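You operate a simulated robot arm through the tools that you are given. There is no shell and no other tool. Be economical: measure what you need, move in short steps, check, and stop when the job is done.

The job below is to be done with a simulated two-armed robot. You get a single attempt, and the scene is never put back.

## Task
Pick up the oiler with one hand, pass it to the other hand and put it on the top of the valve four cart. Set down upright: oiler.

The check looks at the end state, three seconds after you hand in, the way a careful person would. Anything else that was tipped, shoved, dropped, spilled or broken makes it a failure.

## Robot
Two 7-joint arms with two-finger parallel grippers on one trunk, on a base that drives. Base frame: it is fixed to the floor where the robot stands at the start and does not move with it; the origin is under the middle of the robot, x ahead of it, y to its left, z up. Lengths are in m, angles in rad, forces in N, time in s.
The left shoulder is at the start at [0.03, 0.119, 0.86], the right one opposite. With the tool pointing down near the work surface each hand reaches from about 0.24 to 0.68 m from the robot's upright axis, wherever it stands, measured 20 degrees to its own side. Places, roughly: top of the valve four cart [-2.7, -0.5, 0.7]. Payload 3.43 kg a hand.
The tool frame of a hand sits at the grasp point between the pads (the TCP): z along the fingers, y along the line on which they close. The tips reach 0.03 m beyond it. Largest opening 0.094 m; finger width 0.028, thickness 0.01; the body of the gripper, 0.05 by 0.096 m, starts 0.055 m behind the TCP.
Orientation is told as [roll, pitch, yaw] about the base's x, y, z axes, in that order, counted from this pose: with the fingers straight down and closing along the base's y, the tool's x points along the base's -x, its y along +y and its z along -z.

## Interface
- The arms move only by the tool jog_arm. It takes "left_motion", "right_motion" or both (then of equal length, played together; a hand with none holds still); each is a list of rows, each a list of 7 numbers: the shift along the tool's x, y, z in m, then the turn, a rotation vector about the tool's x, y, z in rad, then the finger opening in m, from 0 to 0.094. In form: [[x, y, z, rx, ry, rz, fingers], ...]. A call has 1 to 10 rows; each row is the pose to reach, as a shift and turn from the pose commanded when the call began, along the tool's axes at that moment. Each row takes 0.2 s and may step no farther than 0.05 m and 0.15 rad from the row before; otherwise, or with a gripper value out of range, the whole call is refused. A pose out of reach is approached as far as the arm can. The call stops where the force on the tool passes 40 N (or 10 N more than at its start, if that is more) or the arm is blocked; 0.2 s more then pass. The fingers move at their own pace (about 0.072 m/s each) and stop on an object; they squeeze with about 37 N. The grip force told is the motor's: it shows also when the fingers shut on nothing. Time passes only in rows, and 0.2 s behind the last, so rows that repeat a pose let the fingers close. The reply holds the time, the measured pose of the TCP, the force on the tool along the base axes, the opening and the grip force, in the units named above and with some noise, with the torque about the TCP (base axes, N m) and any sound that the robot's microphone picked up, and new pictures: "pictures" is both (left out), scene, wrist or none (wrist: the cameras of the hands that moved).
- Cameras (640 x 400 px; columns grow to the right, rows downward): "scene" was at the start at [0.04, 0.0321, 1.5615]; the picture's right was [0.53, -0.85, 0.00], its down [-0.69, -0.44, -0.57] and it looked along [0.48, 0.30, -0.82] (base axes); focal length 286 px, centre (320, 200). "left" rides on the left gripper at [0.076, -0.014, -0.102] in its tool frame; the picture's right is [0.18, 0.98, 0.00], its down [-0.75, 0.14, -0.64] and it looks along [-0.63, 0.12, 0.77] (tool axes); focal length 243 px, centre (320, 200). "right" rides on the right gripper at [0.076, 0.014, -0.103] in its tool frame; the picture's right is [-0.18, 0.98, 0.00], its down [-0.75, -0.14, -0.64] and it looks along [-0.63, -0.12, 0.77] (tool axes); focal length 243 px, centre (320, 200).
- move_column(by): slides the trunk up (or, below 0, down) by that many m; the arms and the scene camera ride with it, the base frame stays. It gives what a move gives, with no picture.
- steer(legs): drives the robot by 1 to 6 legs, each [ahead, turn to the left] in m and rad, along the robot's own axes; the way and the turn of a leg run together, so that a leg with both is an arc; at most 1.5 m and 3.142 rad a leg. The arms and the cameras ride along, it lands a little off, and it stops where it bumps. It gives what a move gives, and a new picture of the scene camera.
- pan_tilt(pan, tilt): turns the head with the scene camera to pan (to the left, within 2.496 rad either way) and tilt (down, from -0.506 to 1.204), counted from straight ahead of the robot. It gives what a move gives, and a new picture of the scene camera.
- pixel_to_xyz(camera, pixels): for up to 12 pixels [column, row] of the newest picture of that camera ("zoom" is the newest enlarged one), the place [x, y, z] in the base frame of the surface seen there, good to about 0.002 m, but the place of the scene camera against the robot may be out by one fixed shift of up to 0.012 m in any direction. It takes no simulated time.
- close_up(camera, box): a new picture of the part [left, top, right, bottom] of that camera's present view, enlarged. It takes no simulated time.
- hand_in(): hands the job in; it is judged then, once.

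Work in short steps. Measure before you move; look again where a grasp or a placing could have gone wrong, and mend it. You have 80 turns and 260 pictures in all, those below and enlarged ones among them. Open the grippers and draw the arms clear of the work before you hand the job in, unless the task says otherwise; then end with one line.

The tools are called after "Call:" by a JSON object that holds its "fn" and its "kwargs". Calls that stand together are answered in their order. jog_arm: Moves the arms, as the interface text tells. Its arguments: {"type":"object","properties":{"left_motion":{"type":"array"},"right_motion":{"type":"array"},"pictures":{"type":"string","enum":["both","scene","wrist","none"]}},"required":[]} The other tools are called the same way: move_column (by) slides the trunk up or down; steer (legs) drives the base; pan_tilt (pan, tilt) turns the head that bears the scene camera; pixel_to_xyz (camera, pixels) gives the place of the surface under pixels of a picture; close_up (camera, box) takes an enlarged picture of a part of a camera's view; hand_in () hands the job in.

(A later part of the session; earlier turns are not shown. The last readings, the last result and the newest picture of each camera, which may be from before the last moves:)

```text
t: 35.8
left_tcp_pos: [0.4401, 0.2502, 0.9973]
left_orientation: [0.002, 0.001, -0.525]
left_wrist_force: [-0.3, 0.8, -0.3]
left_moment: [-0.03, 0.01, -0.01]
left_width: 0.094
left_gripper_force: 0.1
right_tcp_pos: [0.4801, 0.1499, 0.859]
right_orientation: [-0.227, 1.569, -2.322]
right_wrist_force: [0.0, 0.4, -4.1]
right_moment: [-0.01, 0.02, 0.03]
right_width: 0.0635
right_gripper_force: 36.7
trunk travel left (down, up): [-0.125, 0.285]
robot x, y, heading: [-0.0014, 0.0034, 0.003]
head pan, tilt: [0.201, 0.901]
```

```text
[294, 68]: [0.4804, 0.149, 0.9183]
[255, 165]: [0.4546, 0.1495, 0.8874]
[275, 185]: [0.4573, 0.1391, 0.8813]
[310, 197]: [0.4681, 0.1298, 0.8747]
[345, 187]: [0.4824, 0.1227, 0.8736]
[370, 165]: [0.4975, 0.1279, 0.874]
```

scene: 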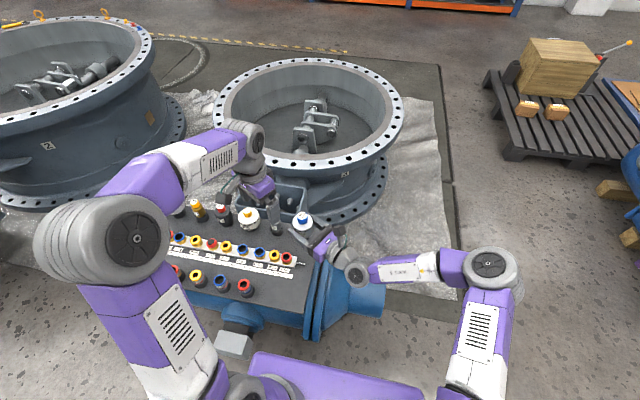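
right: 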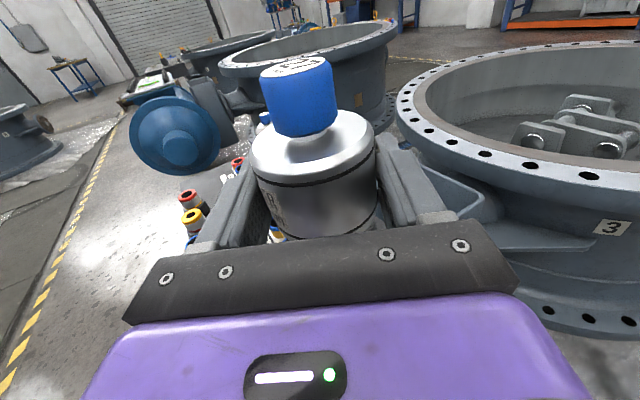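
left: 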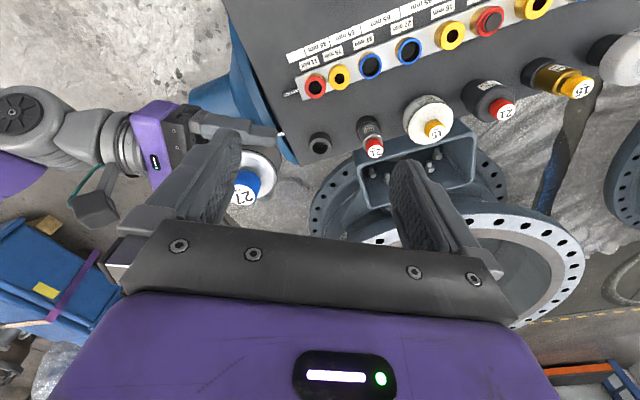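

Oiler centre ≈(0.484,0.153), cap top 0.918. Move the left hand above it at the same height, narrowing the opening to 0.076 so its finger clears the right palm.

Call:
{"fn": "jog_arm", "kwargs": {"left_motion": [[-0.029, -0.02, 0, 0, 0, 0, 0.085], [-0.058, -0.041, 0, 0, 0, 0, 0.076], [-0.0866, -0.061, 0, 0, 0, 0, 0.076], [-0.0866, -0.061, 0, 0, 0, 0, 0.076]]}}

```text
t: 36.8
left_tcp_pos: [0.4852, 0.1538, 0.9992]
left_orientation: [-0.001, -0.002, -0.525]
left_wrist_force: [0.7, 0.8, 0.0]
left_moment: [-0.05, -0.04, 0.0]
left_width: 0.0759
left_gripper_force: 0.0
right_tcp_pos: [0.4792, 0.1497, 0.8584]
right_orientation: [0.401, 1.572, -1.696]
right_wrist_force: [-0.1, 0.0, -3.2]
right_moment: [0.0, 0.01, -0.01]
right_width: 0.0633
right_gripper_force: 37.5
trunk travel left (down, up): [-0.125, 0.285]
robot x, y, heading: [-0.0016, -0.0015, -0.001]
head pan, tilt: [0.201, 0.901]
```

scene: 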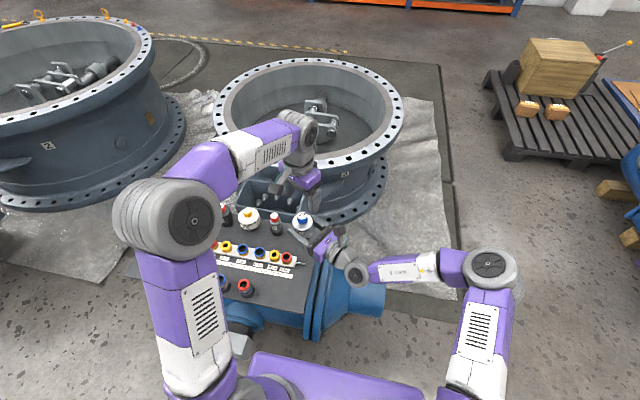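
left: 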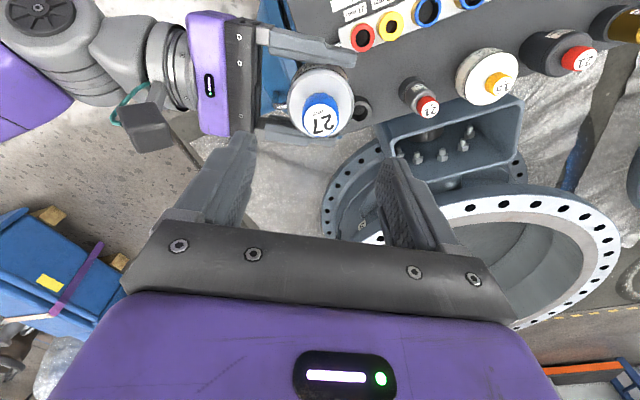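

Looks centred. Verify the cap and right camera block positions before descending.

Call:
{"fn": "pixel_to_xyz", "kwargs": {"camera": "left", "pixels": [[321, 121], [300, 90], [335, 75], [345, 100], [170, 135], [150, 110], [230, 90]]}}

```text
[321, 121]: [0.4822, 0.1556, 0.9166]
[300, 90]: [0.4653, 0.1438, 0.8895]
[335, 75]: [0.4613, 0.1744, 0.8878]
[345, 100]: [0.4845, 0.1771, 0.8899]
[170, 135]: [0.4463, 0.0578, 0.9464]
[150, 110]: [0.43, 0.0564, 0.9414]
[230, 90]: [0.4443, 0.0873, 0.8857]
```

Clearances are fine (camera block 0.10 m away). Descend 0.125 m around the body with force guard.

Call:
{"fn": "jog_arm", "kwargs": {"left_motion": [[0, 0, 0.03, 0, 0, 0, 0.076], [0, 0, 0.055, 0, 0, 0, 0.076], [0, 0, 0.075, 0, 0, 0, 0.076], [0, 0, 0.09, 0, 0, 0, 0.076], [0, 0, 0.105, 0, 0, 0, 0.076], [0, 0, 0.117, 0, 0, 0, 0.076], [0, 0, 0.125, 0, 0, 0, 0.076], [0, 0, 0.125, 0, 0, 0, 0.076]]}}

```text
t: 38.6
left_tcp_pos: [0.4852, 0.1514, 0.875]
left_orientation: [0.0, -0.001, -0.524]
left_wrist_force: [-0.1, 0.6, 0.3]
left_moment: [0.01, -0.01, 0.04]
left_width: 0.0759
left_gripper_force: 0.1
right_tcp_pos: [0.4805, 0.1506, 0.8585]
right_orientation: [0.094, 1.569, -2.002]
right_wrist_force: [0.0, -0.2, -3.6]
right_moment: [-0.03, 0.02, -0.02]
right_width: 0.0633
right_gripper_force: 37.5
trunk travel left (down, up): [-0.125, 0.285]
robot x, y, heading: [0.0034, -0.0018, -0.003]
head pan, tilt: [0.201, 0.901]
```

scene: 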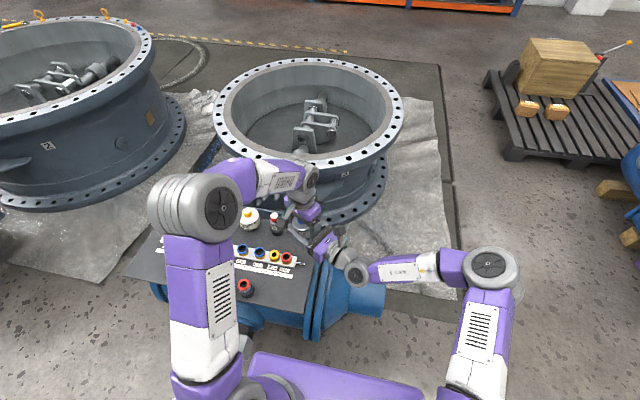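
left: 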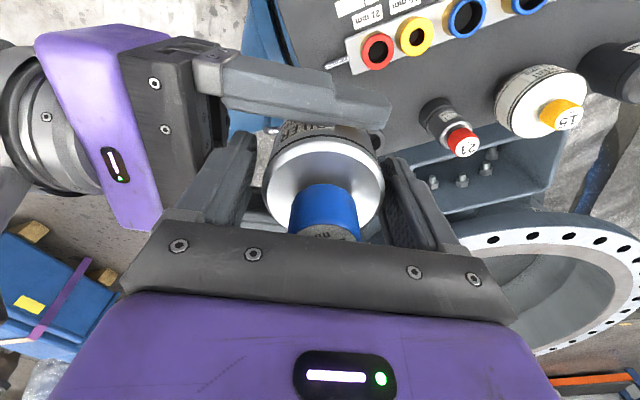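

Straddling the body freely with no contact. Close the left fingers.

Call:
{"fn": "jog_arm", "kwargs": {"left_motion": [[0, 0, 0, 0, 0, 0, 0.06], [0, 0, 0, 0, 0, 0, 0.04], [0, 0, 0, 0, 0, 0, 0.04], [0, 0, 0, 0, 0, 0, 0.04]], "pictures": "wrist"}}

```text
t: 39.6
left_tcp_pos: [0.4847, 0.1533, 0.8752]
left_orientation: [0.001, 0.0, -0.521]
left_wrist_force: [6.3, 10.3, -0.2]
left_moment: [0.04, -0.05, -0.22]
left_width: 0.0611
left_gripper_force: 37.4
right_tcp_pos: [0.4803, 0.1513, 0.8603]
right_orientation: [1.187, 1.57, -0.906]
right_wrist_force: [-6.7, -10.9, 0.5]
right_moment: [0.11, -0.09, 0.17]
right_width: 0.0636
right_gripper_force: 37.4
trunk travel left (down, up): [-0.125, 0.285]
robot x, y, heading: [0.0022, -0.0013, 0.001]
head pan, tilt: [0.201, 0.901]
```

left: 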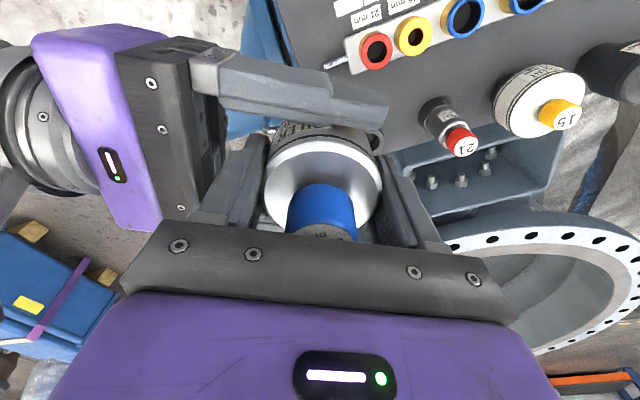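

Both hands hold it (left 0.061 m, 37 N). Release the right hand.

Call:
{"fn": "jog_arm", "kwargs": {"right_motion": [[0, 0, 0, 0, 0, 0, 0.08], [0, 0, 0, 0, 0, 0, 0.094], [0, 0, 0, 0, 0, 0, 0.094]], "pictures": "wrist"}}

```text
t: 40.4
left_tcp_pos: [0.4839, 0.1527, 0.8748]
left_orientation: [0.001, 0.0, -0.523]
left_wrist_force: [0.2, 0.4, -0.5]
left_moment: [0.04, -0.02, 0.0]
left_width: 0.0608
left_gripper_force: 37.1
right_tcp_pos: [0.4803, 0.1501, 0.8589]
right_orientation: [0.143, 1.57, -1.952]
right_wrist_force: [0.0, -0.5, 0.8]
right_moment: [-0.01, 0.01, -0.03]
right_width: 0.0939
right_gripper_force: 0.0
trunk travel left (down, up): [-0.125, 0.285]
robot x, y, heading: [-0.001, 0.0032, 0.002]
head pan, tilt: [0.201, 0.901]
```

right: 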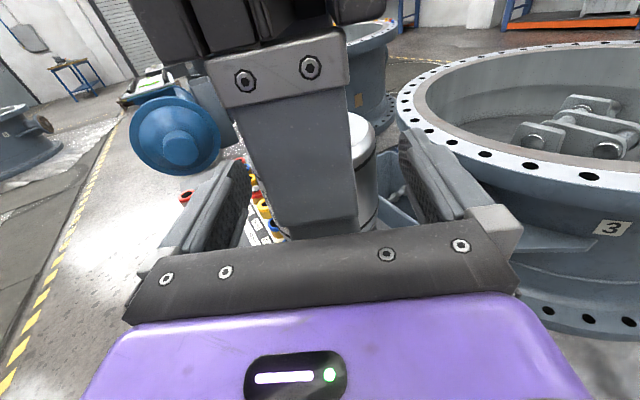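

Released. Retract the right hand straight back 0.16 m and check.

Call:
{"fn": "jog_arm", "kwargs": {"right_motion": [[0, 0, -0.03, 0, 0, 0, 0.094], [0, 0, -0.06, 0, 0, 0, 0.094], [0, 0, -0.1, 0, 0, 0, 0.094], [0, 0, -0.14, 0, 0, 0, 0.094], [0, 0, -0.17, 0, 0, 0, 0.094]]}}

```text
t: 41.6
left_tcp_pos: [0.485, 0.1523, 0.8761]
left_orientation: [0.0, 0.0, -0.523]
left_wrist_force: [0.0, -0.4, 0.6]
left_moment: [0.0, 0.01, 0.01]
left_width: 0.0608
left_gripper_force: 37.4
right_tcp_pos: [0.3949, 0.001, 0.86]
right_orientation: [-3.134, 1.569, 1.053]
right_wrist_force: [-0.3, 0.4, -0.5]
right_moment: [-0.02, 0.01, 0.04]
right_width: 0.0942
right_gripper_force: 0.0
trunk travel left (down, up): [-0.125, 0.285]
robot x, y, heading: [-0.002, -0.0018, 0.0]
head pan, tilt: [0.201, 0.901]
```

scene: 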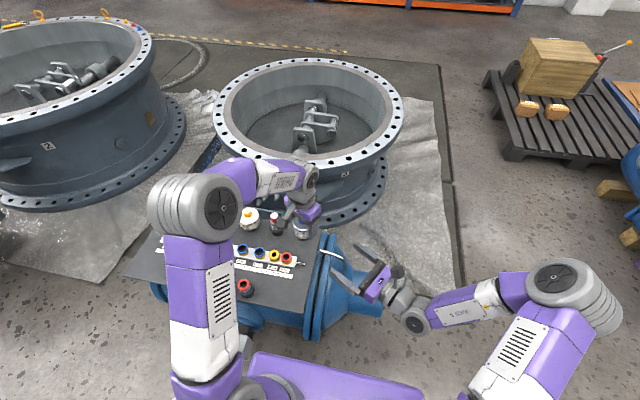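
right: 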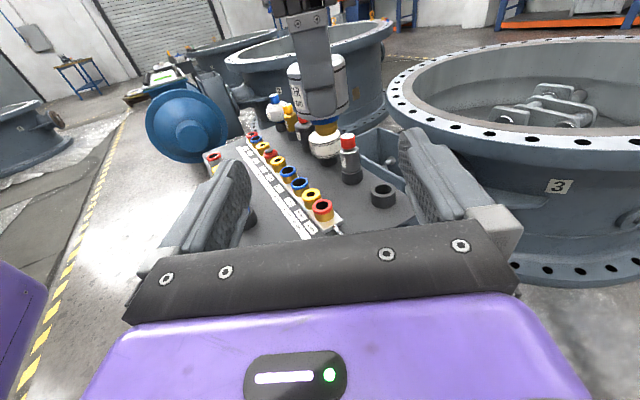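

The left hand holds the oiler alone. I zoom on it to see its bottom end.

Call:
{"fn": "close_up", "kwargs": {"camera": "right", "box": [260, 20, 420, 220]}}

Call:
{"fn": "pixel_to_xyz", "kwargs": {"camera": "right", "pixels": [[325, 117], [326, 123], [326, 131], [320, 110], [296, 95], [345, 90], [382, 190]]}}

```text
2.00 times, centred on (340, 120) of right
```

zoom: 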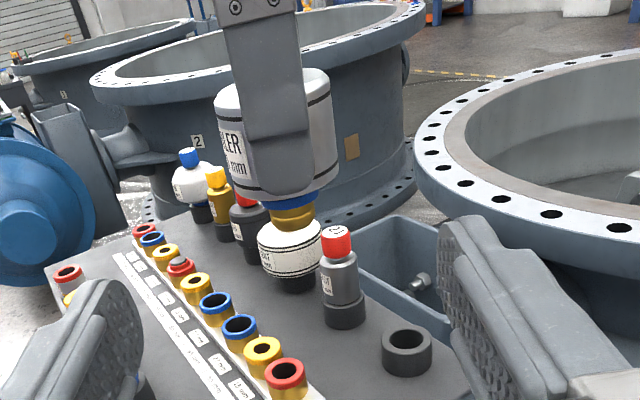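

```text
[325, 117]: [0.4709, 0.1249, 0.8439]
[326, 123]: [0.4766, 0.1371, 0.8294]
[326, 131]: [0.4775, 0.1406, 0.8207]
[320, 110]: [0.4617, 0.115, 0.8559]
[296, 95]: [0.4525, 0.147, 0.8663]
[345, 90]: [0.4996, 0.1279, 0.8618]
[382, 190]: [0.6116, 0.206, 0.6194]
```

Oiler bottom (brass spigot) is ≈0.06 m below the left TCP; held upright. Now tuck both arms before driving.

Call:
{"fn": "jog_arm", "kwargs": {"left_motion": [[0, 0, -0.04, 0, 0, 0, 0.04], [0.02, 0, -0.08, 0, 0, 0, 0.04], [0.06, 0, -0.104, 0, 0, 0, 0.04], [0.1, 0, -0.104, 0, 0, 0, 0.04], [0.142, -0.003, -0.104, 0, 0, 0, 0.04], [0.142, -0.003, -0.104, 0, 0, 0, 0.04]], "right_motion": [[0, 0, -0.02, 0, 0, 0, 0.094], [0, 0, -0.04, 0, 0, 0, 0.08], [0, 0, -0.06, 0, 0, 0, 0.06], [0, 0, -0.08, 0, 0, 0, 0.04], [0, 0, -0.1, 0, 0, 0, 0.03], [0, 0, -0.1, 0, 0, 0, 0.03]], "pictures": "none"}}

Call:
{"fn": "steer", "kwargs": {"legs": [[-0.35, 0]]}}

Call:
{"fn": "pan_tilt", "kwargs": {"pan": 2.49, "tilt": 0.6}}

```text
t: 43.0
left_tcp_pos: [0.3592, 0.2214, 0.9801]
left_orientation: [-0.001, 0.0, -0.525]
left_wrist_force: [0.4, 0.1, -3.5]
left_moment: [0.01, -0.01, -0.01]
left_width: 0.0606
left_gripper_force: 37.2
right_tcp_pos: [0.3472, -0.0834, 0.8595]
right_orientation: [-1.448, 1.569, 2.74]
right_wrist_force: [0.0, -0.5, -0.8]
right_moment: [0.03, 0.01, -0.02]
right_width: 0.0301
right_gripper_force: 0.0
trunk travel left (down, up): [-0.125, 0.285]
robot x, y, heading: [0.003, -0.0002, -0.002]
head pan, tilt: [0.201, 0.901]
```

```text
t: 45.2
left_tcp_pos: [0.0095, 0.2213, 0.9793]
left_orientation: [0.0, 0.002, -0.524]
left_wrist_force: [-0.5, 0.1, -3.1]
left_moment: [-0.01, -0.04, 0.01]
left_width: 0.0604
left_gripper_force: 37.0
right_tcp_pos: [-0.0041, -0.0837, 0.8592]
right_orientation: [1.763, 1.571, -0.331]
right_wrist_force: [0.6, 0.5, 0.0]
right_moment: [0.0, -0.03, 0.03]
right_width: 0.0298
right_gripper_force: 0.1
trunk travel left (down, up): [-0.125, 0.285]
robot x, y, heading: [-0.3486, 0.0023, -0.004]
head pan, tilt: [0.201, 0.901]
```

scene: 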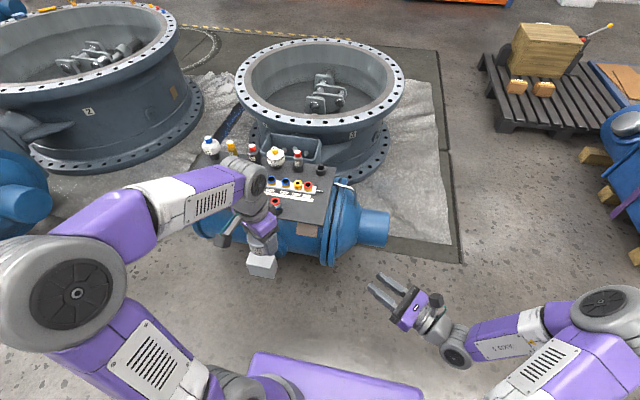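

```text
t: 47.4
left_tcp_pos: [0.0087, 0.2212, 0.9796]
left_orientation: [0.001, 0.0, -0.526]
left_wrist_force: [0.5, 0.1, -3.3]
left_moment: [0.0, 0.03, 0.0]
left_width: 0.0605
left_gripper_force: 37.0
right_tcp_pos: [-0.0033, -0.0842, 0.8589]
right_orientation: [0.455, 1.57, -1.638]
right_wrist_force: [-0.2, -0.6, 0.4]
right_moment: [0.0, -0.02, -0.02]
right_width: 0.03
right_gripper_force: 0.1
trunk travel left (down, up): [-0.125, 0.285]
robot x, y, heading: [-0.3527, 0.0021, -0.006]
head pan, tilt: [2.491, 0.6]
```

scene: 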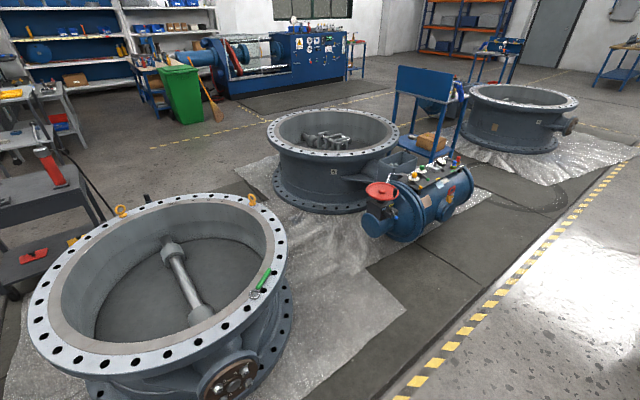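

Load reading −3.3 N, hold is secure. I measure the gap between ring four and ring 3 / the handwheel machine.

Call:
{"fn": "pixel_to_xyz", "kwargs": {"camera": "scene", "pixels": [[293, 205], [275, 185], [300, 209], [330, 214], [365, 205], [290, 320], [275, 268], [365, 235], [378, 238], [280, 150], [265, 125], [330, 160]]}}

Call:
{"fn": "pixel_to_xyz", "kwargs": {"camera": "scene", "pixels": [[287, 290], [150, 165], [240, 165], [170, 210], [100, 185], [60, 160], [80, 85], [35, 95], [185, 125], [140, 100]]}}

Call:
{"fn": "pan_tilt", "kwargs": {"pan": -2.2, "tilt": 0.35}}

```text
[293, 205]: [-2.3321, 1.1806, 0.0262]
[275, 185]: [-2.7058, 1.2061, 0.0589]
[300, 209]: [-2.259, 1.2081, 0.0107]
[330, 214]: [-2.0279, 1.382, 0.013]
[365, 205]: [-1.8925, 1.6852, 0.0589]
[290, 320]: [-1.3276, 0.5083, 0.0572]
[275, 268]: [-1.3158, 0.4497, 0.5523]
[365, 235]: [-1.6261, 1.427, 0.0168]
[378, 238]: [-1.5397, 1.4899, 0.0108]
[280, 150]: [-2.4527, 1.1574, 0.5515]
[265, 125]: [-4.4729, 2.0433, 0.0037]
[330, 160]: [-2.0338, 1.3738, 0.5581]
```

```text
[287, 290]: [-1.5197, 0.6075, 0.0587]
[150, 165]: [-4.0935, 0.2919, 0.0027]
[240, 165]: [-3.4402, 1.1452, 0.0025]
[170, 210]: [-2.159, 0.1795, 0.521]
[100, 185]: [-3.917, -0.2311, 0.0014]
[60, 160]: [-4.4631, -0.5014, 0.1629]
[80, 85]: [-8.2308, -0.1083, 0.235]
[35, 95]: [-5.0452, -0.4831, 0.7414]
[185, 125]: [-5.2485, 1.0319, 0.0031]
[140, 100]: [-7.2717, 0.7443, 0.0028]
```

```text
t: 51.1
left_tcp_pos: [0.0091, 0.2208, 0.9787]
left_orientation: [-0.001, 0.0, -0.527]
left_wrist_force: [-0.1, 0.5, -2.6]
left_moment: [0.01, 0.0, 0.0]
left_width: 0.0604
left_gripper_force: 37.0
right_tcp_pos: [-0.0037, -0.0829, 0.8599]
right_orientation: [0.718, 1.57, -1.378]
right_wrist_force: [1.0, 0.0, -0.3]
right_moment: [0.01, 0.0, 0.02]
right_width: 0.0301
right_gripper_force: 0.1
trunk travel left (down, up): [-0.125, 0.285]
robot x, y, heading: [-0.3497, 0.0006, -0.004]
head pan, tilt: [-2.201, 0.351]
```

scene: 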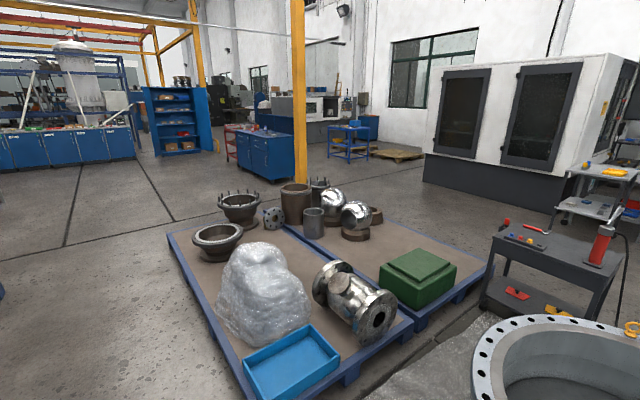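

Gap by ring 3/handwheel is ~0.62 m, tight. I measure the pallet outline for the open route around it.

Call:
{"fn": "pixel_to_xyz", "kwargs": {"camera": "scene", "pixels": [[168, 240], [240, 385], [215, 320], [288, 228], [486, 270], [470, 300], [410, 212], [376, 210], [490, 300], [80, 260], [420, 205], [330, 195]]}}

Call:
{"fn": "pixel_to_xyz", "kwargs": {"camera": "scene", "pixels": [[465, 225], [440, 210], [550, 215], [275, 178], [360, 160], [255, 215], [345, 175], [200, 205], [50, 330], [540, 225], [300, 185]]}}

Call:
{"fn": "close_up", "kwargs": {"camera": "scene", "box": [380, 170, 640, 330]}}

```text
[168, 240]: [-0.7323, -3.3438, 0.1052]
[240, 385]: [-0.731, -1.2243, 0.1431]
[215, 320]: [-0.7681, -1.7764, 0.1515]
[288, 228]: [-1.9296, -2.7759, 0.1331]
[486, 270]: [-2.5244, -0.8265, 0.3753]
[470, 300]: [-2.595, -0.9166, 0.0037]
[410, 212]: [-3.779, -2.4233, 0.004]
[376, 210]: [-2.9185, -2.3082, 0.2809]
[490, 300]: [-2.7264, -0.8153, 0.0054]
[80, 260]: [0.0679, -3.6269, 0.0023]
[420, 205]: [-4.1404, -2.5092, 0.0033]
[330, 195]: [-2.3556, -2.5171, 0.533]
```

```text
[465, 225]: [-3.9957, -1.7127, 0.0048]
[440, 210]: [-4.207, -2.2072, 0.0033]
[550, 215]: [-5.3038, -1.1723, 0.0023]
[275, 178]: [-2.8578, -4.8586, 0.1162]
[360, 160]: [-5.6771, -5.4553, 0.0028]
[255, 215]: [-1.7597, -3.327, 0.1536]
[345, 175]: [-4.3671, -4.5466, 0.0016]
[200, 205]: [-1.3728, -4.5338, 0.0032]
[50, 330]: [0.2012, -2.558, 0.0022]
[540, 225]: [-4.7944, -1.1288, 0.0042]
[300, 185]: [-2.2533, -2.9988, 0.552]
```

```text
2.46 times, centred on (510, 250) of scene
```

zoom: 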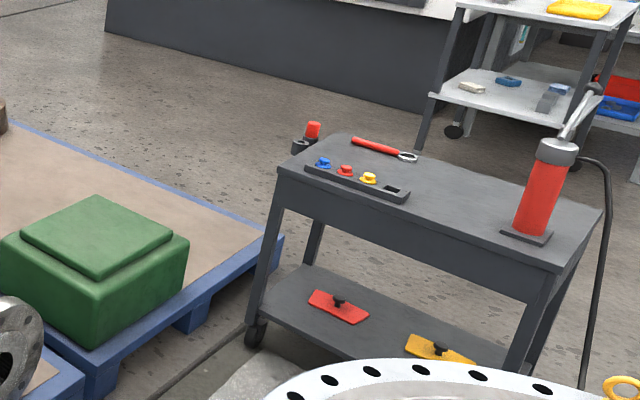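

The open floor route past the pallets (x≈−0.2, y to −3.9, then −x) is wide; the ring gap is tight, so I take the wide route. First turn right and drive ~2.2 m along the pallet side.

Call:
{"fn": "pan_tilt", "kwargs": {"pan": 0.0, "tilt": 0.5}}

Call:
{"fn": "steer", "kwargs": {"legs": [[0, -1.529]]}}

```text
t: 53.2
left_tcp_pos: [0.0082, 0.2212, 0.9802]
left_orientation: [0.0, -0.001, -0.528]
left_wrist_force: [0.1, -0.6, -3.6]
left_moment: [0.01, 0.01, -0.02]
left_width: 0.0604
left_gripper_force: 37.1
right_tcp_pos: [-0.0021, -0.0846, 0.8598]
right_orientation: [0.416, 1.571, -1.676]
right_wrist_force: [0.2, 0.2, -0.1]
right_moment: [0.01, 0.0, 0.02]
right_width: 0.0297
right_gripper_force: 0.1
trunk travel left (down, up): [-0.125, 0.285]
robot x, y, heading: [-0.3506, 0.0019, -0.001]
head pan, tilt: [0.0, 0.499]
```

scene: 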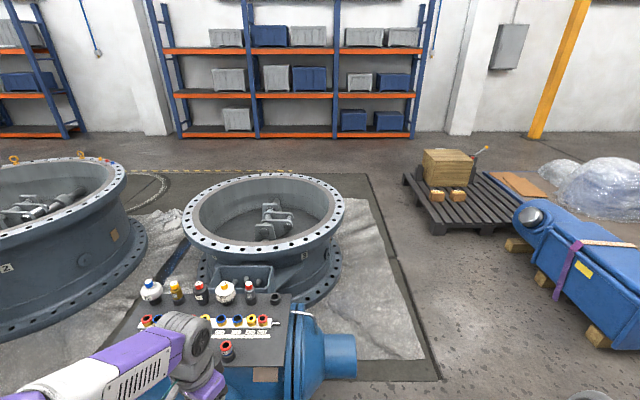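

```text
t: 57.3
left_tcp_pos: [-0.1097, -0.3468, 0.9796]
left_orientation: [-0.001, 0.0, -2.046]
left_wrist_force: [0.2, -0.1, -2.6]
left_moment: [-0.03, -0.01, 0.01]
left_width: 0.0599
left_gripper_force: 37.1
right_tcp_pos: [-0.4167, -0.349, 0.8588]
right_orientation: [-0.352, 1.57, 2.315]
right_wrist_force: [0.4, 0.3, -1.1]
right_moment: [0.01, 0.03, 0.02]
right_width: 0.0302
right_gripper_force: 0.2
trunk travel left (down, up): [-0.125, 0.285]
robot x, y, heading: [-0.3511, 0.0005, -1.521]
head pan, tilt: [0.0, 0.499]
```

scene: 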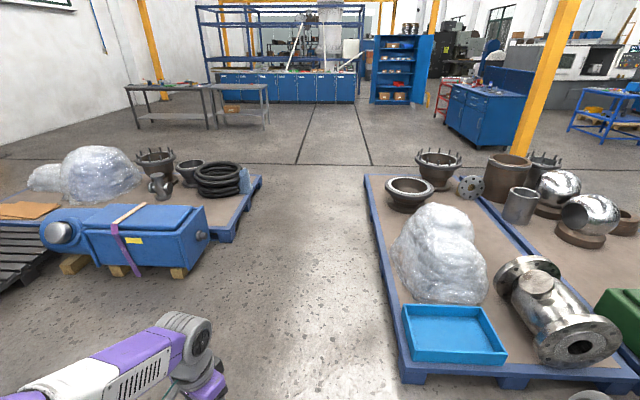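

Clear corridor ahead between the pallets. I measure corridor edges, the yellow column base and cabinet.

Call:
{"fn": "pixel_to_xyz", "kwargs": {"camera": "scene", "pixels": [[207, 262], [240, 235], [262, 185], [402, 385], [366, 180], [520, 155], [535, 130], [500, 150], [450, 140], [320, 170], [385, 110], [575, 130]]}}

```text
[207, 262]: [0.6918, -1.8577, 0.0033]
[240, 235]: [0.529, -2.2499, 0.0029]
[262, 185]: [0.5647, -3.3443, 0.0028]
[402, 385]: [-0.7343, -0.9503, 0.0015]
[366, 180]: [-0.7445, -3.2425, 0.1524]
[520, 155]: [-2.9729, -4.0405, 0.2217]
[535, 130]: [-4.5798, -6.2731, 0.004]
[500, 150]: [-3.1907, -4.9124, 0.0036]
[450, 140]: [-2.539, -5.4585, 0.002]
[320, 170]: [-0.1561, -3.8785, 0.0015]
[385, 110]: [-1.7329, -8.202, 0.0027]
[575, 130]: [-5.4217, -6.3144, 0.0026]
```

Corridor is ~1.25 m wide, free. Drive 3.75 m ahead in three legs, then look right.

Call:
{"fn": "steer", "kwargs": {"legs": [[1.25, 0], [1.25, 0], [1.25, 0]]}}

Call:
{"fn": "pan_tilt", "kwargs": {"pan": -1.35, "tilt": 0.45}}

```text
t: 75.4
left_tcp_pos: [0.0257, -4.0903, 0.9783]
left_orientation: [0.0, 0.0, -2.059]
left_wrist_force: [0.1, 0.8, -2.7]
left_moment: [0.03, -0.04, 0.01]
left_width: 0.0598
left_gripper_force: 37.0
right_tcp_pos: [-0.2808, -4.0899, 0.8606]
right_orientation: [-0.718, 1.57, 1.935]
right_wrist_force: [-0.1, -0.3, -1.0]
right_moment: [0.0, 0.0, -0.02]
right_width: 0.03
right_gripper_force: 0.0
trunk travel left (down, up): [-0.125, 0.285]
robot x, y, heading: [-0.2144, -3.7381, -1.532]
head pan, tilt: [0.0, 0.499]
```

scene: 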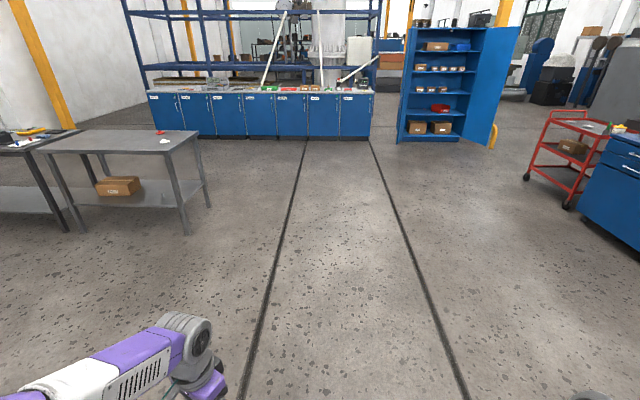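

```text
t: 76.9
left_tcp_pos: [0.0242, -4.0918, 0.9788]
left_orientation: [-0.001, 0.0, -2.06]
left_wrist_force: [0.4, 0.0, -4.0]
left_moment: [0.02, 0.02, 0.02]
left_width: 0.0596
left_gripper_force: 36.6
right_tcp_pos: [-0.2805, -4.0893, 0.8593]
right_orientation: [-0.214, 1.573, 2.442]
right_wrist_force: [1.5, 0.2, 0.1]
right_moment: [0.0, 0.01, 0.0]
right_width: 0.0299
right_gripper_force: 0.0
trunk travel left (down, up): [-0.125, 0.285]
robot x, y, heading: [-0.2092, -3.7392, -1.542]
head pan, tilt: [-1.349, 0.45]
```

scene: 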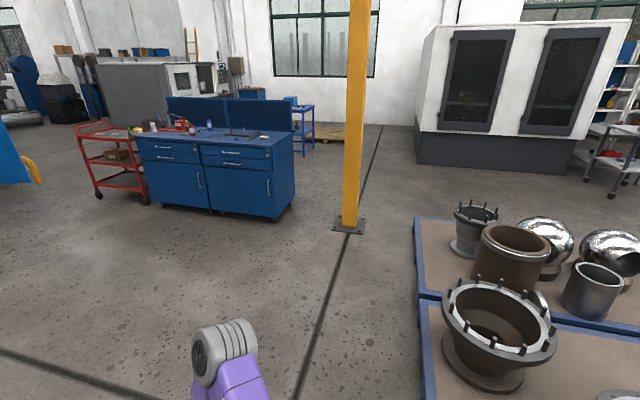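

Measure column base, pallet edges and workbench; also check the oiler in the left hand.

Call:
{"fn": "pixel_to_xyz", "kwargs": {"camera": "scene", "pixels": [[335, 228], [365, 228], [275, 218], [290, 195], [416, 222], [420, 290], [425, 350], [395, 200], [420, 180], [590, 185], [610, 195], [430, 390]]}}

Call:
{"fn": "close_up", "kwargs": {"camera": "left", "box": [160, 80, 480, 280]}}

```text
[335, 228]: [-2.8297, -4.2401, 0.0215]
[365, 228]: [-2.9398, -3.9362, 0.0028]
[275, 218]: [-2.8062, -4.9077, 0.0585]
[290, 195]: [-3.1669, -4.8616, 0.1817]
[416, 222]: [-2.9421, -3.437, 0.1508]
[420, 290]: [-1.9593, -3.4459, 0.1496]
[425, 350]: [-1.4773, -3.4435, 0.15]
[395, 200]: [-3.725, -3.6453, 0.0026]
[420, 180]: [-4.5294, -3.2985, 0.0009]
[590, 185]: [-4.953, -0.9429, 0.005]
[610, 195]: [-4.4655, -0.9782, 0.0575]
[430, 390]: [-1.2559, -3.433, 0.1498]
```

```text
2.00 times, centred on (320, 180) of left
```

zoom: 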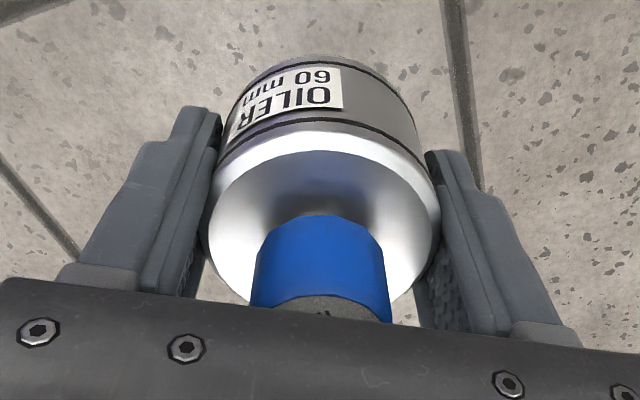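

The column (−2.9,−4.08) leaves only ~0.49 m to the pallet, and the bench is tall — this route is blocked. The gap between ring 4 and ring 3 (≥0.62 m, nothing tall) is the better one; I reverse back and look at it closely.

Call:
{"fn": "steer", "kwargs": {"legs": [[-1.4, 0], [-1.4, 0], [-1.2, 0]]}}

Call:
{"fn": "pan_tilt", "kwargs": {"pan": -2.4, "tilt": 0.55}}

```text
t: 96.0
left_tcp_pos: [-0.1033, -0.1169, 0.9805]
left_orientation: [0.002, 0.002, -2.06]
left_wrist_force: [-0.5, 0.1, -3.2]
left_moment: [-0.01, -0.01, 0.02]
left_width: 0.0597
left_gripper_force: 36.8
right_tcp_pos: [-0.4091, -0.1154, 0.8594]
right_orientation: [1.712, 1.571, -1.918]
right_wrist_force: [-0.5, -0.8, -0.1]
right_moment: [0.03, -0.01, -0.01]
right_width: 0.03
right_gripper_force: 0.1
trunk travel left (down, up): [-0.125, 0.285]
robot x, y, heading: [-0.3394, 0.2348, -1.538]
head pan, tilt: [-1.349, 0.45]
```

scene: 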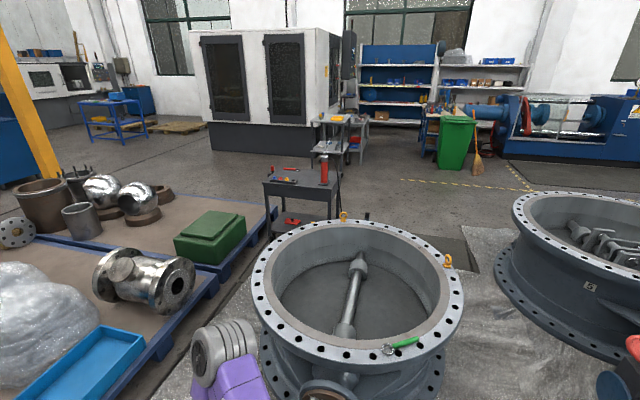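

```text
t: 97.3
left_tcp_pos: [-0.1036, -0.1166, 0.979]
left_orientation: [0.001, -0.001, -2.06]
left_wrist_force: [-1.1, 0.9, -4.2]
left_moment: [-0.04, 0.0, -0.03]
left_width: 0.0597
left_gripper_force: 37.2
right_tcp_pos: [-0.4088, -0.1149, 0.8599]
right_orientation: [-0.146, 1.572, 2.507]
right_wrist_force: [-0.2, -0.1, 0.6]
right_moment: [0.02, -0.01, 0.02]
right_width: 0.0301
right_gripper_force: 0.0
trunk travel left (down, up): [-0.125, 0.285]
robot x, y, heading: [-0.3346, 0.2338, -1.54]
head pan, tilt: [-2.4, 0.55]
```

scene: 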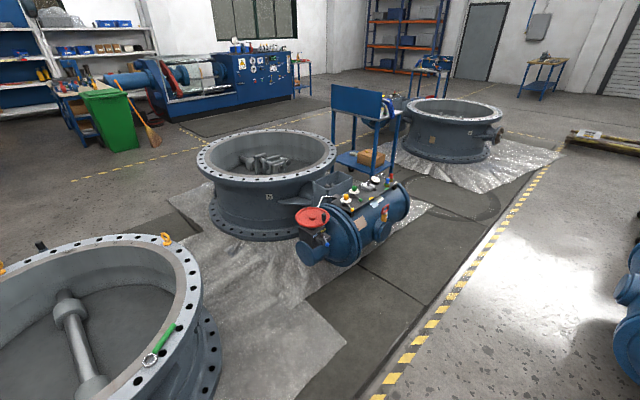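

Measure handwheel machine, ring edges, and the second gap beyond the frame.

Call:
{"fn": "close_up", "kwargs": {"camera": "scene", "box": [190, 120, 430, 280]}}

Call:
{"fn": "pixel_to_xyz", "kwargs": {"camera": "scene", "pixels": [[298, 255], [302, 240], [310, 266], [322, 232], [305, 215], [212, 225], [225, 232], [250, 240], [280, 240], [220, 350], [208, 310], [195, 265]]}}

Call:
{"fn": "pixel_to_xyz", "kwargs": {"camera": "scene", "pixels": [[390, 178], [338, 165], [408, 195], [408, 215], [400, 140], [430, 162], [445, 163], [470, 162], [405, 110], [360, 262], [380, 240], [330, 262]]}}

```text
2.50 times, centred on (310, 200) of scene
```

zoom: 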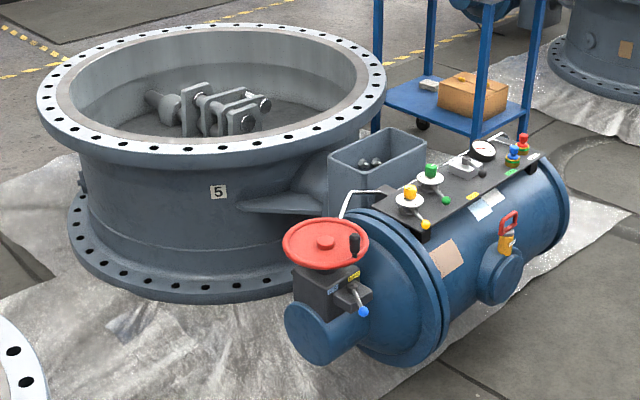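

```text
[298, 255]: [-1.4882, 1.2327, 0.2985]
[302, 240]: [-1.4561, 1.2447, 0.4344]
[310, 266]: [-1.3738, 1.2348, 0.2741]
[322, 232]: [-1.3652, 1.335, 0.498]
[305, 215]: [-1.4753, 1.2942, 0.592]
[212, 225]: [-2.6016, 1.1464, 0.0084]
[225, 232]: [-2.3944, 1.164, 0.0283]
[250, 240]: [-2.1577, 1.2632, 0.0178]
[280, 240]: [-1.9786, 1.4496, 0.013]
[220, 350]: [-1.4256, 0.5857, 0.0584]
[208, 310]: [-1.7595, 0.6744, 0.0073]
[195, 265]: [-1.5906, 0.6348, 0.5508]
```

```text
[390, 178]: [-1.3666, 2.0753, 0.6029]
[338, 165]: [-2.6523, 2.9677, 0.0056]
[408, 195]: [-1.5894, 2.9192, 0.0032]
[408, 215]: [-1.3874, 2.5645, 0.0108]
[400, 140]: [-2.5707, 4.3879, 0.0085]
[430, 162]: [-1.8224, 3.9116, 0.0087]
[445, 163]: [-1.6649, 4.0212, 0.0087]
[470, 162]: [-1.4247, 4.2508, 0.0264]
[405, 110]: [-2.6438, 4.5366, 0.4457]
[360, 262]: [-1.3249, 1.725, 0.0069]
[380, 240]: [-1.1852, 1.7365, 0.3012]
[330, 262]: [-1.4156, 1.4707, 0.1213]
```

The passage beyond the trolley at y≈3.3 (trolley to 2.9, next ring from ~3.9) looks wider and safe. I turn to face +y up the aisle.

Call:
{"fn": "pan_tilt", "kwargs": {"pan": 0.3, "tilt": 0.45}}

Call:
{"fn": "steer", "kwargs": {"legs": [[0, -3.086]]}}

```text
t: 99.7
left_tcp_pos: [-0.1036, -0.118, 0.9801]
left_orientation: [0.0, 0.0, -2.058]
left_wrist_force: [0.0, -0.1, -3.4]
left_moment: [0.01, 0.01, 0.0]
left_width: 0.06
left_gripper_force: 36.9
right_tcp_pos: [-0.4084, -0.1166, 0.8595]
right_orientation: [-0.505, 1.572, 2.149]
right_wrist_force: [0.9, 0.2, -1.1]
right_moment: [-0.01, 0.01, -0.01]
right_width: 0.0298
right_gripper_force: 0.1
trunk travel left (down, up): [-0.125, 0.285]
robot x, y, heading: [-0.3389, 0.2329, -1.54]
head pan, tilt: [0.3, 0.45]
```

scene: 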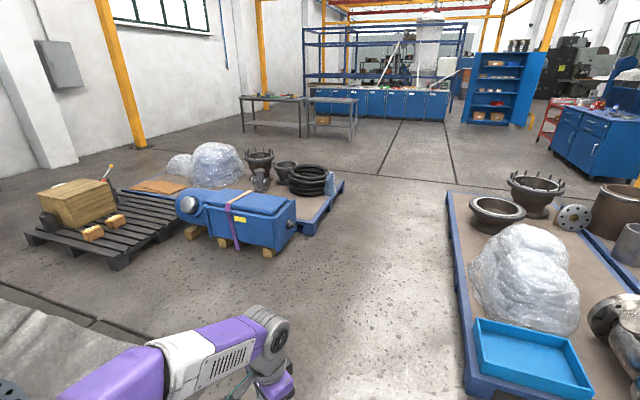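

```text
t: 107.4
left_tcp_pos: [-0.581, 0.5766, 0.9803]
left_orientation: [-0.001, 0.001, 1.113]
left_wrist_force: [0.3, 1.0, -3.6]
left_moment: [-0.02, 0.0, 0.0]
left_width: 0.0595
left_gripper_force: 37.1
right_tcp_pos: [-0.2761, 0.5844, 0.859]
right_orientation: [-0.797, 1.571, -1.254]
right_wrist_force: [0.6, 0.2, 0.1]
right_moment: [-0.04, -0.01, 0.02]
right_width: 0.0299
right_gripper_force: 0.0
trunk travel left (down, up): [-0.125, 0.285]
robot x, y, heading: [-0.3354, 0.2307, 1.636]
head pan, tilt: [0.3, 0.45]
```

scene: 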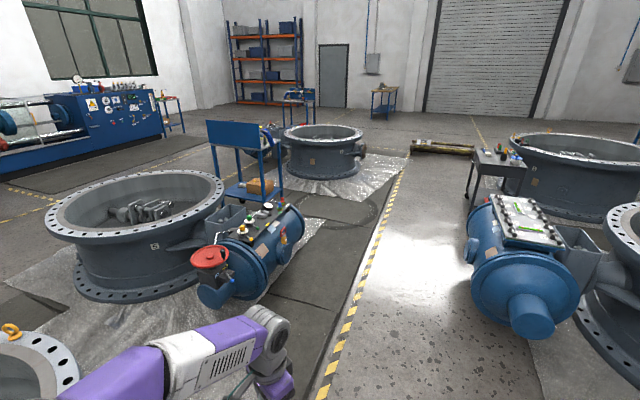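

The aisle ahead is visible. Measure its edges and the passage past the trolley.

Call:
{"fn": "pixel_to_xyz", "kwargs": {"camera": "scene", "pixels": [[472, 285], [510, 330], [470, 250], [468, 205], [302, 240], [280, 195], [283, 205], [300, 175], [330, 180], [355, 175], [410, 152], [340, 200]]}}

Call:
{"fn": "close_up", "kwargs": {"camera": "scene", "box": [180, 100, 420, 250]}}

```text
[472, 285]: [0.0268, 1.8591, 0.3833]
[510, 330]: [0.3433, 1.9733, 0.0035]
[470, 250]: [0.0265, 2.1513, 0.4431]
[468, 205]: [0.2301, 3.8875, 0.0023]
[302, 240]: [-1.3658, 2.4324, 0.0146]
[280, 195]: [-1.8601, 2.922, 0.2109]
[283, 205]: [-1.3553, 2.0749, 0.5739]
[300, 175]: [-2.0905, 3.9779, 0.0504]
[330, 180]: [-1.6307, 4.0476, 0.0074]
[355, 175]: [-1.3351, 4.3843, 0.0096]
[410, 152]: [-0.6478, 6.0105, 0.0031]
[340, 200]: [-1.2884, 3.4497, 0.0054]
```

```text
2.67 times, centred on (300, 175) of scene
```

zoom: 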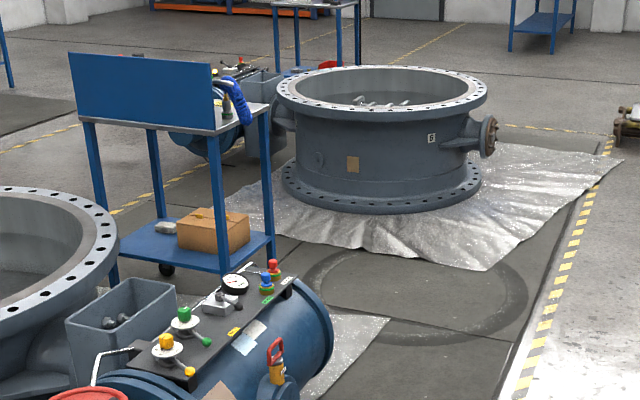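

Drive up the aisle, slightly left (heading 1.70) ~3.1 m, staying midway between the machines.

Call:
{"fn": "steer", "kwargs": {"legs": [[0, 0.064], [1.1, 0], [1.0, 0], [1.0, 0]]}}

Call:
{"fn": "pan_tilt", "kwargs": {"pan": 1.4, "tilt": 0.5}}

```text
t: 122.8
left_tcp_pos: [-0.9951, 3.576, 0.979]
left_orientation: [0.0, -0.001, 1.157]
left_wrist_force: [1.1, -0.2, -4.0]
left_moment: [-0.01, -0.03, 0.02]
left_width: 0.0597
left_gripper_force: 37.2
right_tcp_pos: [-0.6915, 3.5972, 0.8598]
right_orientation: [-0.925, 1.571, -1.338]
right_wrist_force: [0.3, -0.7, -0.7]
right_moment: [-0.02, -0.01, -0.02]
right_width: 0.0302
right_gripper_force: 0.0
trunk travel left (down, up): [-0.125, 0.285]
robot x, y, heading: [-0.7357, 3.2441, 1.683]
head pan, tilt: [0.3, 0.45]
```

scene: 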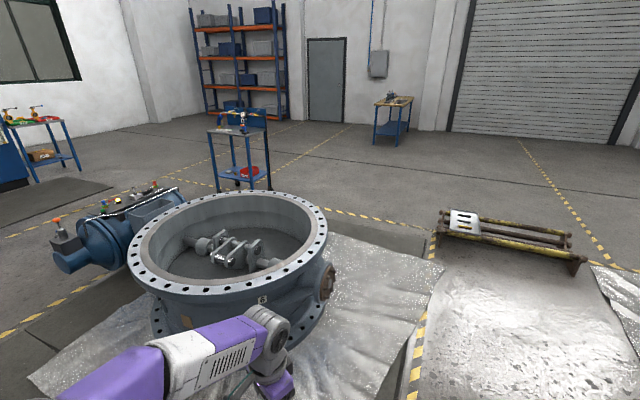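

```text
t: 124.1
left_tcp_pos: [-0.9943, 3.5761, 0.9791]
left_orientation: [0.001, 0.001, 1.159]
left_wrist_force: [-0.6, 0.1, -3.7]
left_moment: [0.04, 0.0, 0.02]
left_width: 0.0595
left_gripper_force: 36.8
right_tcp_pos: [-0.6903, 3.5975, 0.8589]
right_orientation: [-0.266, 1.571, -0.68]
right_wrist_force: [0.2, 0.1, -0.4]
right_moment: [-0.01, 0.01, -0.01]
right_width: 0.0299
right_gripper_force: 0.0
trunk travel left (down, up): [-0.125, 0.285]
robot x, y, heading: [-0.7356, 3.2455, 1.679]
head pan, tilt: [1.4, 0.499]
```

scene: 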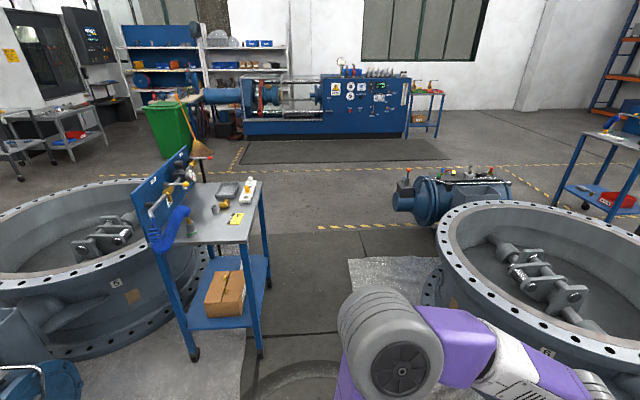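

Passage seen between trolley (right legs at (260,350)) and ring (430,290). Measure.

Call:
{"fn": "pixel_to_xyz", "kwargs": {"camera": "scene", "pixels": [[261, 355], [265, 260], [195, 355], [262, 185], [428, 290], [438, 240], [394, 205], [412, 222], [385, 300], [400, 390], [330, 240], [245, 250]]}}

Call:
{"fn": "pixel_to_xyz", "kwargs": {"camera": "scene", "pixels": [[155, 245], [188, 160], [185, 210], [345, 330], [410, 325], [230, 170], [150, 185], [190, 130], [300, 175], [100, 300]]}}

```text
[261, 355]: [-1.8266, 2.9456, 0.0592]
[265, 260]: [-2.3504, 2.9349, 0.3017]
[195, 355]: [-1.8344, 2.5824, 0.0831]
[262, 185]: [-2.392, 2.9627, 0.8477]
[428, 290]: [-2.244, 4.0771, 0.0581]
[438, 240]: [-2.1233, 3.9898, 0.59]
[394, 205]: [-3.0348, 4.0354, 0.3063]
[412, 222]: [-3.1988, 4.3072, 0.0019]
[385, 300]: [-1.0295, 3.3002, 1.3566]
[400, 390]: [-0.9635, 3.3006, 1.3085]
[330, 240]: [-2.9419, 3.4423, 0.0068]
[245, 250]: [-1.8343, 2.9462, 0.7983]
```

```text
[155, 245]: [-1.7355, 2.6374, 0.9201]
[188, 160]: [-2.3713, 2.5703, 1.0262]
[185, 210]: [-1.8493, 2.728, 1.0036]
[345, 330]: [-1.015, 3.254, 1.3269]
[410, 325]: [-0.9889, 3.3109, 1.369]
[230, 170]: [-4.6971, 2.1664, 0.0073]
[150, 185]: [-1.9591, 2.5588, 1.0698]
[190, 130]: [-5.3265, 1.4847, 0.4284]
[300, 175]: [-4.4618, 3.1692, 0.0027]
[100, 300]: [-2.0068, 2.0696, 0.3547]
```

Passage is 0.93 m wide (y 2.97–3.9). I go to y≈3.42, turn to face −x and drive through to x≈−3.4.

Call:
{"fn": "steer", "kwargs": {"legs": [[0.18, 0], [0, 1.463]]}}

Call:
{"fn": "pan_tilt", "kwargs": {"pan": 0.0, "tilt": 0.5}}

```text
t: 129.2
left_tcp_pos: [-1.1104, 3.1996, 0.9785]
left_orientation: [-0.001, 0.002, 2.633]
left_wrist_force: [-0.2, 0.1, -3.6]
left_moment: [-0.02, 0.0, -0.03]
left_width: 0.0594
left_gripper_force: 36.5
right_tcp_pos: [-1.1035, 3.5044, 0.8603]
right_orientation: [0.778, 1.572, 1.838]
right_wrist_force: [-0.2, 0.7, -0.5]
right_moment: [0.01, -0.03, 0.01]
right_width: 0.0301
right_gripper_force: 0.0
trunk travel left (down, up): [-0.125, 0.285]
robot x, y, heading: [-0.7596, 3.4271, -3.123]
head pan, tilt: [1.4, 0.499]
```

scene: 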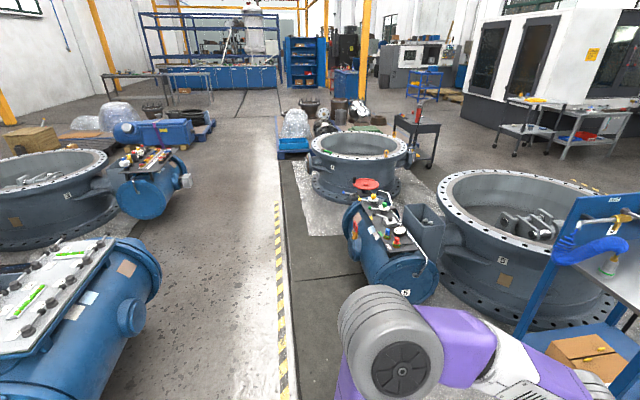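

```text
t: 130.8
left_tcp_pos: [-1.1118, 3.2004, 0.9791]
left_orientation: [0.0, 0.0, 2.633]
left_wrist_force: [-0.2, 0.4, -3.4]
left_moment: [-0.01, -0.04, 0.0]
left_width: 0.0595
left_gripper_force: 36.7
right_tcp_pos: [-1.1032, 3.5058, 0.8587]
right_orientation: [1.437, 1.571, 2.498]
right_wrist_force: [0.2, 0.4, 0.1]
right_moment: [0.01, 0.0, -0.03]
right_width: 0.03
right_gripper_force: 0.1
trunk travel left (down, up): [-0.125, 0.285]
robot x, y, heading: [-0.7549, 3.4289, -3.124]
head pan, tilt: [0.0, 0.499]
```

scene: 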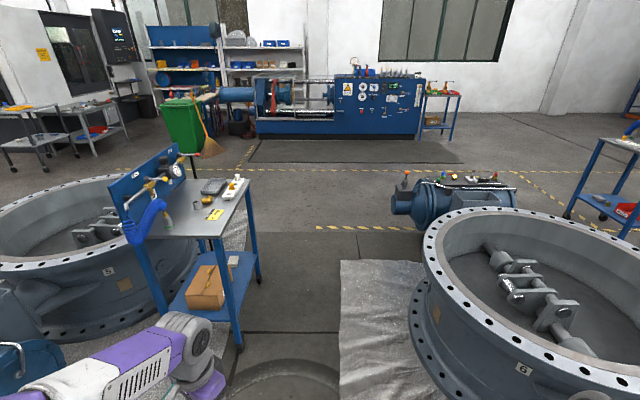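

Aligned. Small heading trim and drive 2.65 m through.

Call:
{"fn": "steer", "kwargs": {"legs": [[0, -0.03], [1.3, 0], [1.35, 0]]}}

Call:
{"fn": "pan_tilt", "kwargs": {"pan": 1.4, "tilt": 0.45}}

```text
t: 143.8
left_tcp_pos: [-3.7132, 3.2039, 0.9793]
left_orientation: [0.0, -0.001, 2.625]
left_wrist_force: [0.3, -0.2, -3.9]
left_moment: [-0.02, 0.01, 0.0]
left_width: 0.0595
left_gripper_force: 37.2
right_tcp_pos: [-3.7022, 3.5091, 0.8593]
right_orientation: [-0.989, 1.571, 0.066]
right_wrist_force: [-0.7, 0.8, 0.6]
right_moment: [-0.05, 0.02, 0.03]
right_width: 0.03
right_gripper_force: 0.0
trunk travel left (down, up): [-0.125, 0.285]
robot x, y, heading: [-3.3528, 3.4273, -3.132]
head pan, tilt: [0.0, 0.499]
```

scene: 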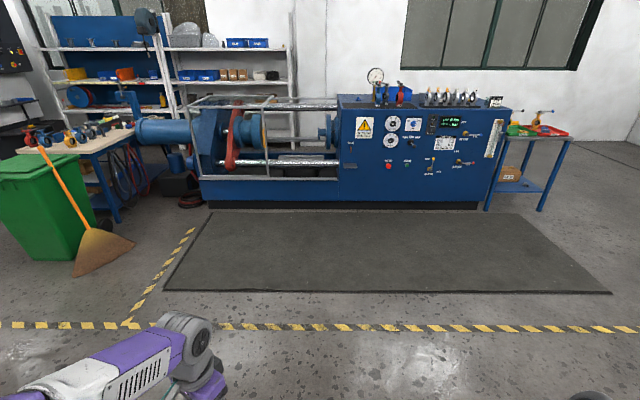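

```text
t: 145.3
left_tcp_pos: [-3.7123, 3.2052, 0.9799]
left_orientation: [-0.002, 0.0, 2.624]
left_wrist_force: [-0.2, -0.1, -3.5]
left_moment: [0.04, 0.01, 0.01]
left_width: 0.0595
left_gripper_force: 37.4
right_tcp_pos: [-3.7012, 3.5108, 0.8604]
right_orientation: [2.333, 1.572, -2.897]
right_wrist_force: [0.0, 0.5, -0.8]
right_moment: [0.01, -0.01, 0.02]
right_width: 0.0299
right_gripper_force: 0.0
trunk travel left (down, up): [-0.125, 0.285]
robot x, y, heading: [-3.3566, 3.4285, -3.13]
head pan, tilt: [1.4, 0.45]
```

scene: 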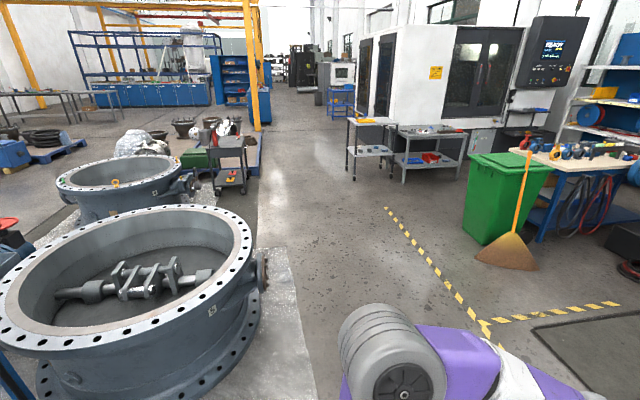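

Clear lane to the south with the cart at (230,160). Measure ring side, grey carts and bin.

Call:
{"fn": "pixel_to_xyz", "kwargs": {"camera": "scene", "pixels": [[265, 275], [262, 310], [466, 225], [480, 260], [350, 175], [395, 185], [245, 190], [215, 192], [248, 145], [215, 145], [195, 185], [262, 175]]}}

Call:
{"fn": "close_up", "kwargs": {"camera": "scene", "box": [170, 90, 290, 200]}}

```text
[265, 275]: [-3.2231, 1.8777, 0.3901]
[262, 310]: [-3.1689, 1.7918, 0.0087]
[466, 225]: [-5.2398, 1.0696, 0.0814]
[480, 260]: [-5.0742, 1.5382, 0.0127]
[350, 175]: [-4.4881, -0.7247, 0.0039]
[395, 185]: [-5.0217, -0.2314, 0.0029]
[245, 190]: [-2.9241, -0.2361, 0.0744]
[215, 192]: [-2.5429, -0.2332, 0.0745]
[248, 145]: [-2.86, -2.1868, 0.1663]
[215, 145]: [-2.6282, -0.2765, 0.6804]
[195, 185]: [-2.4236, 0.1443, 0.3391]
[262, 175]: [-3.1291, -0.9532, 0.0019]
```

```text
3.64 times, centred on (230, 145) of scene
```

zoom: 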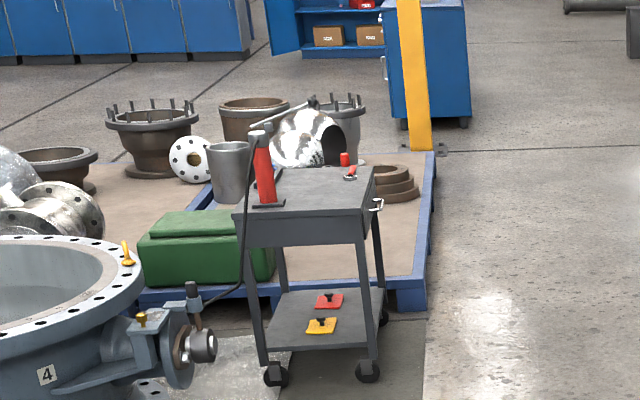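

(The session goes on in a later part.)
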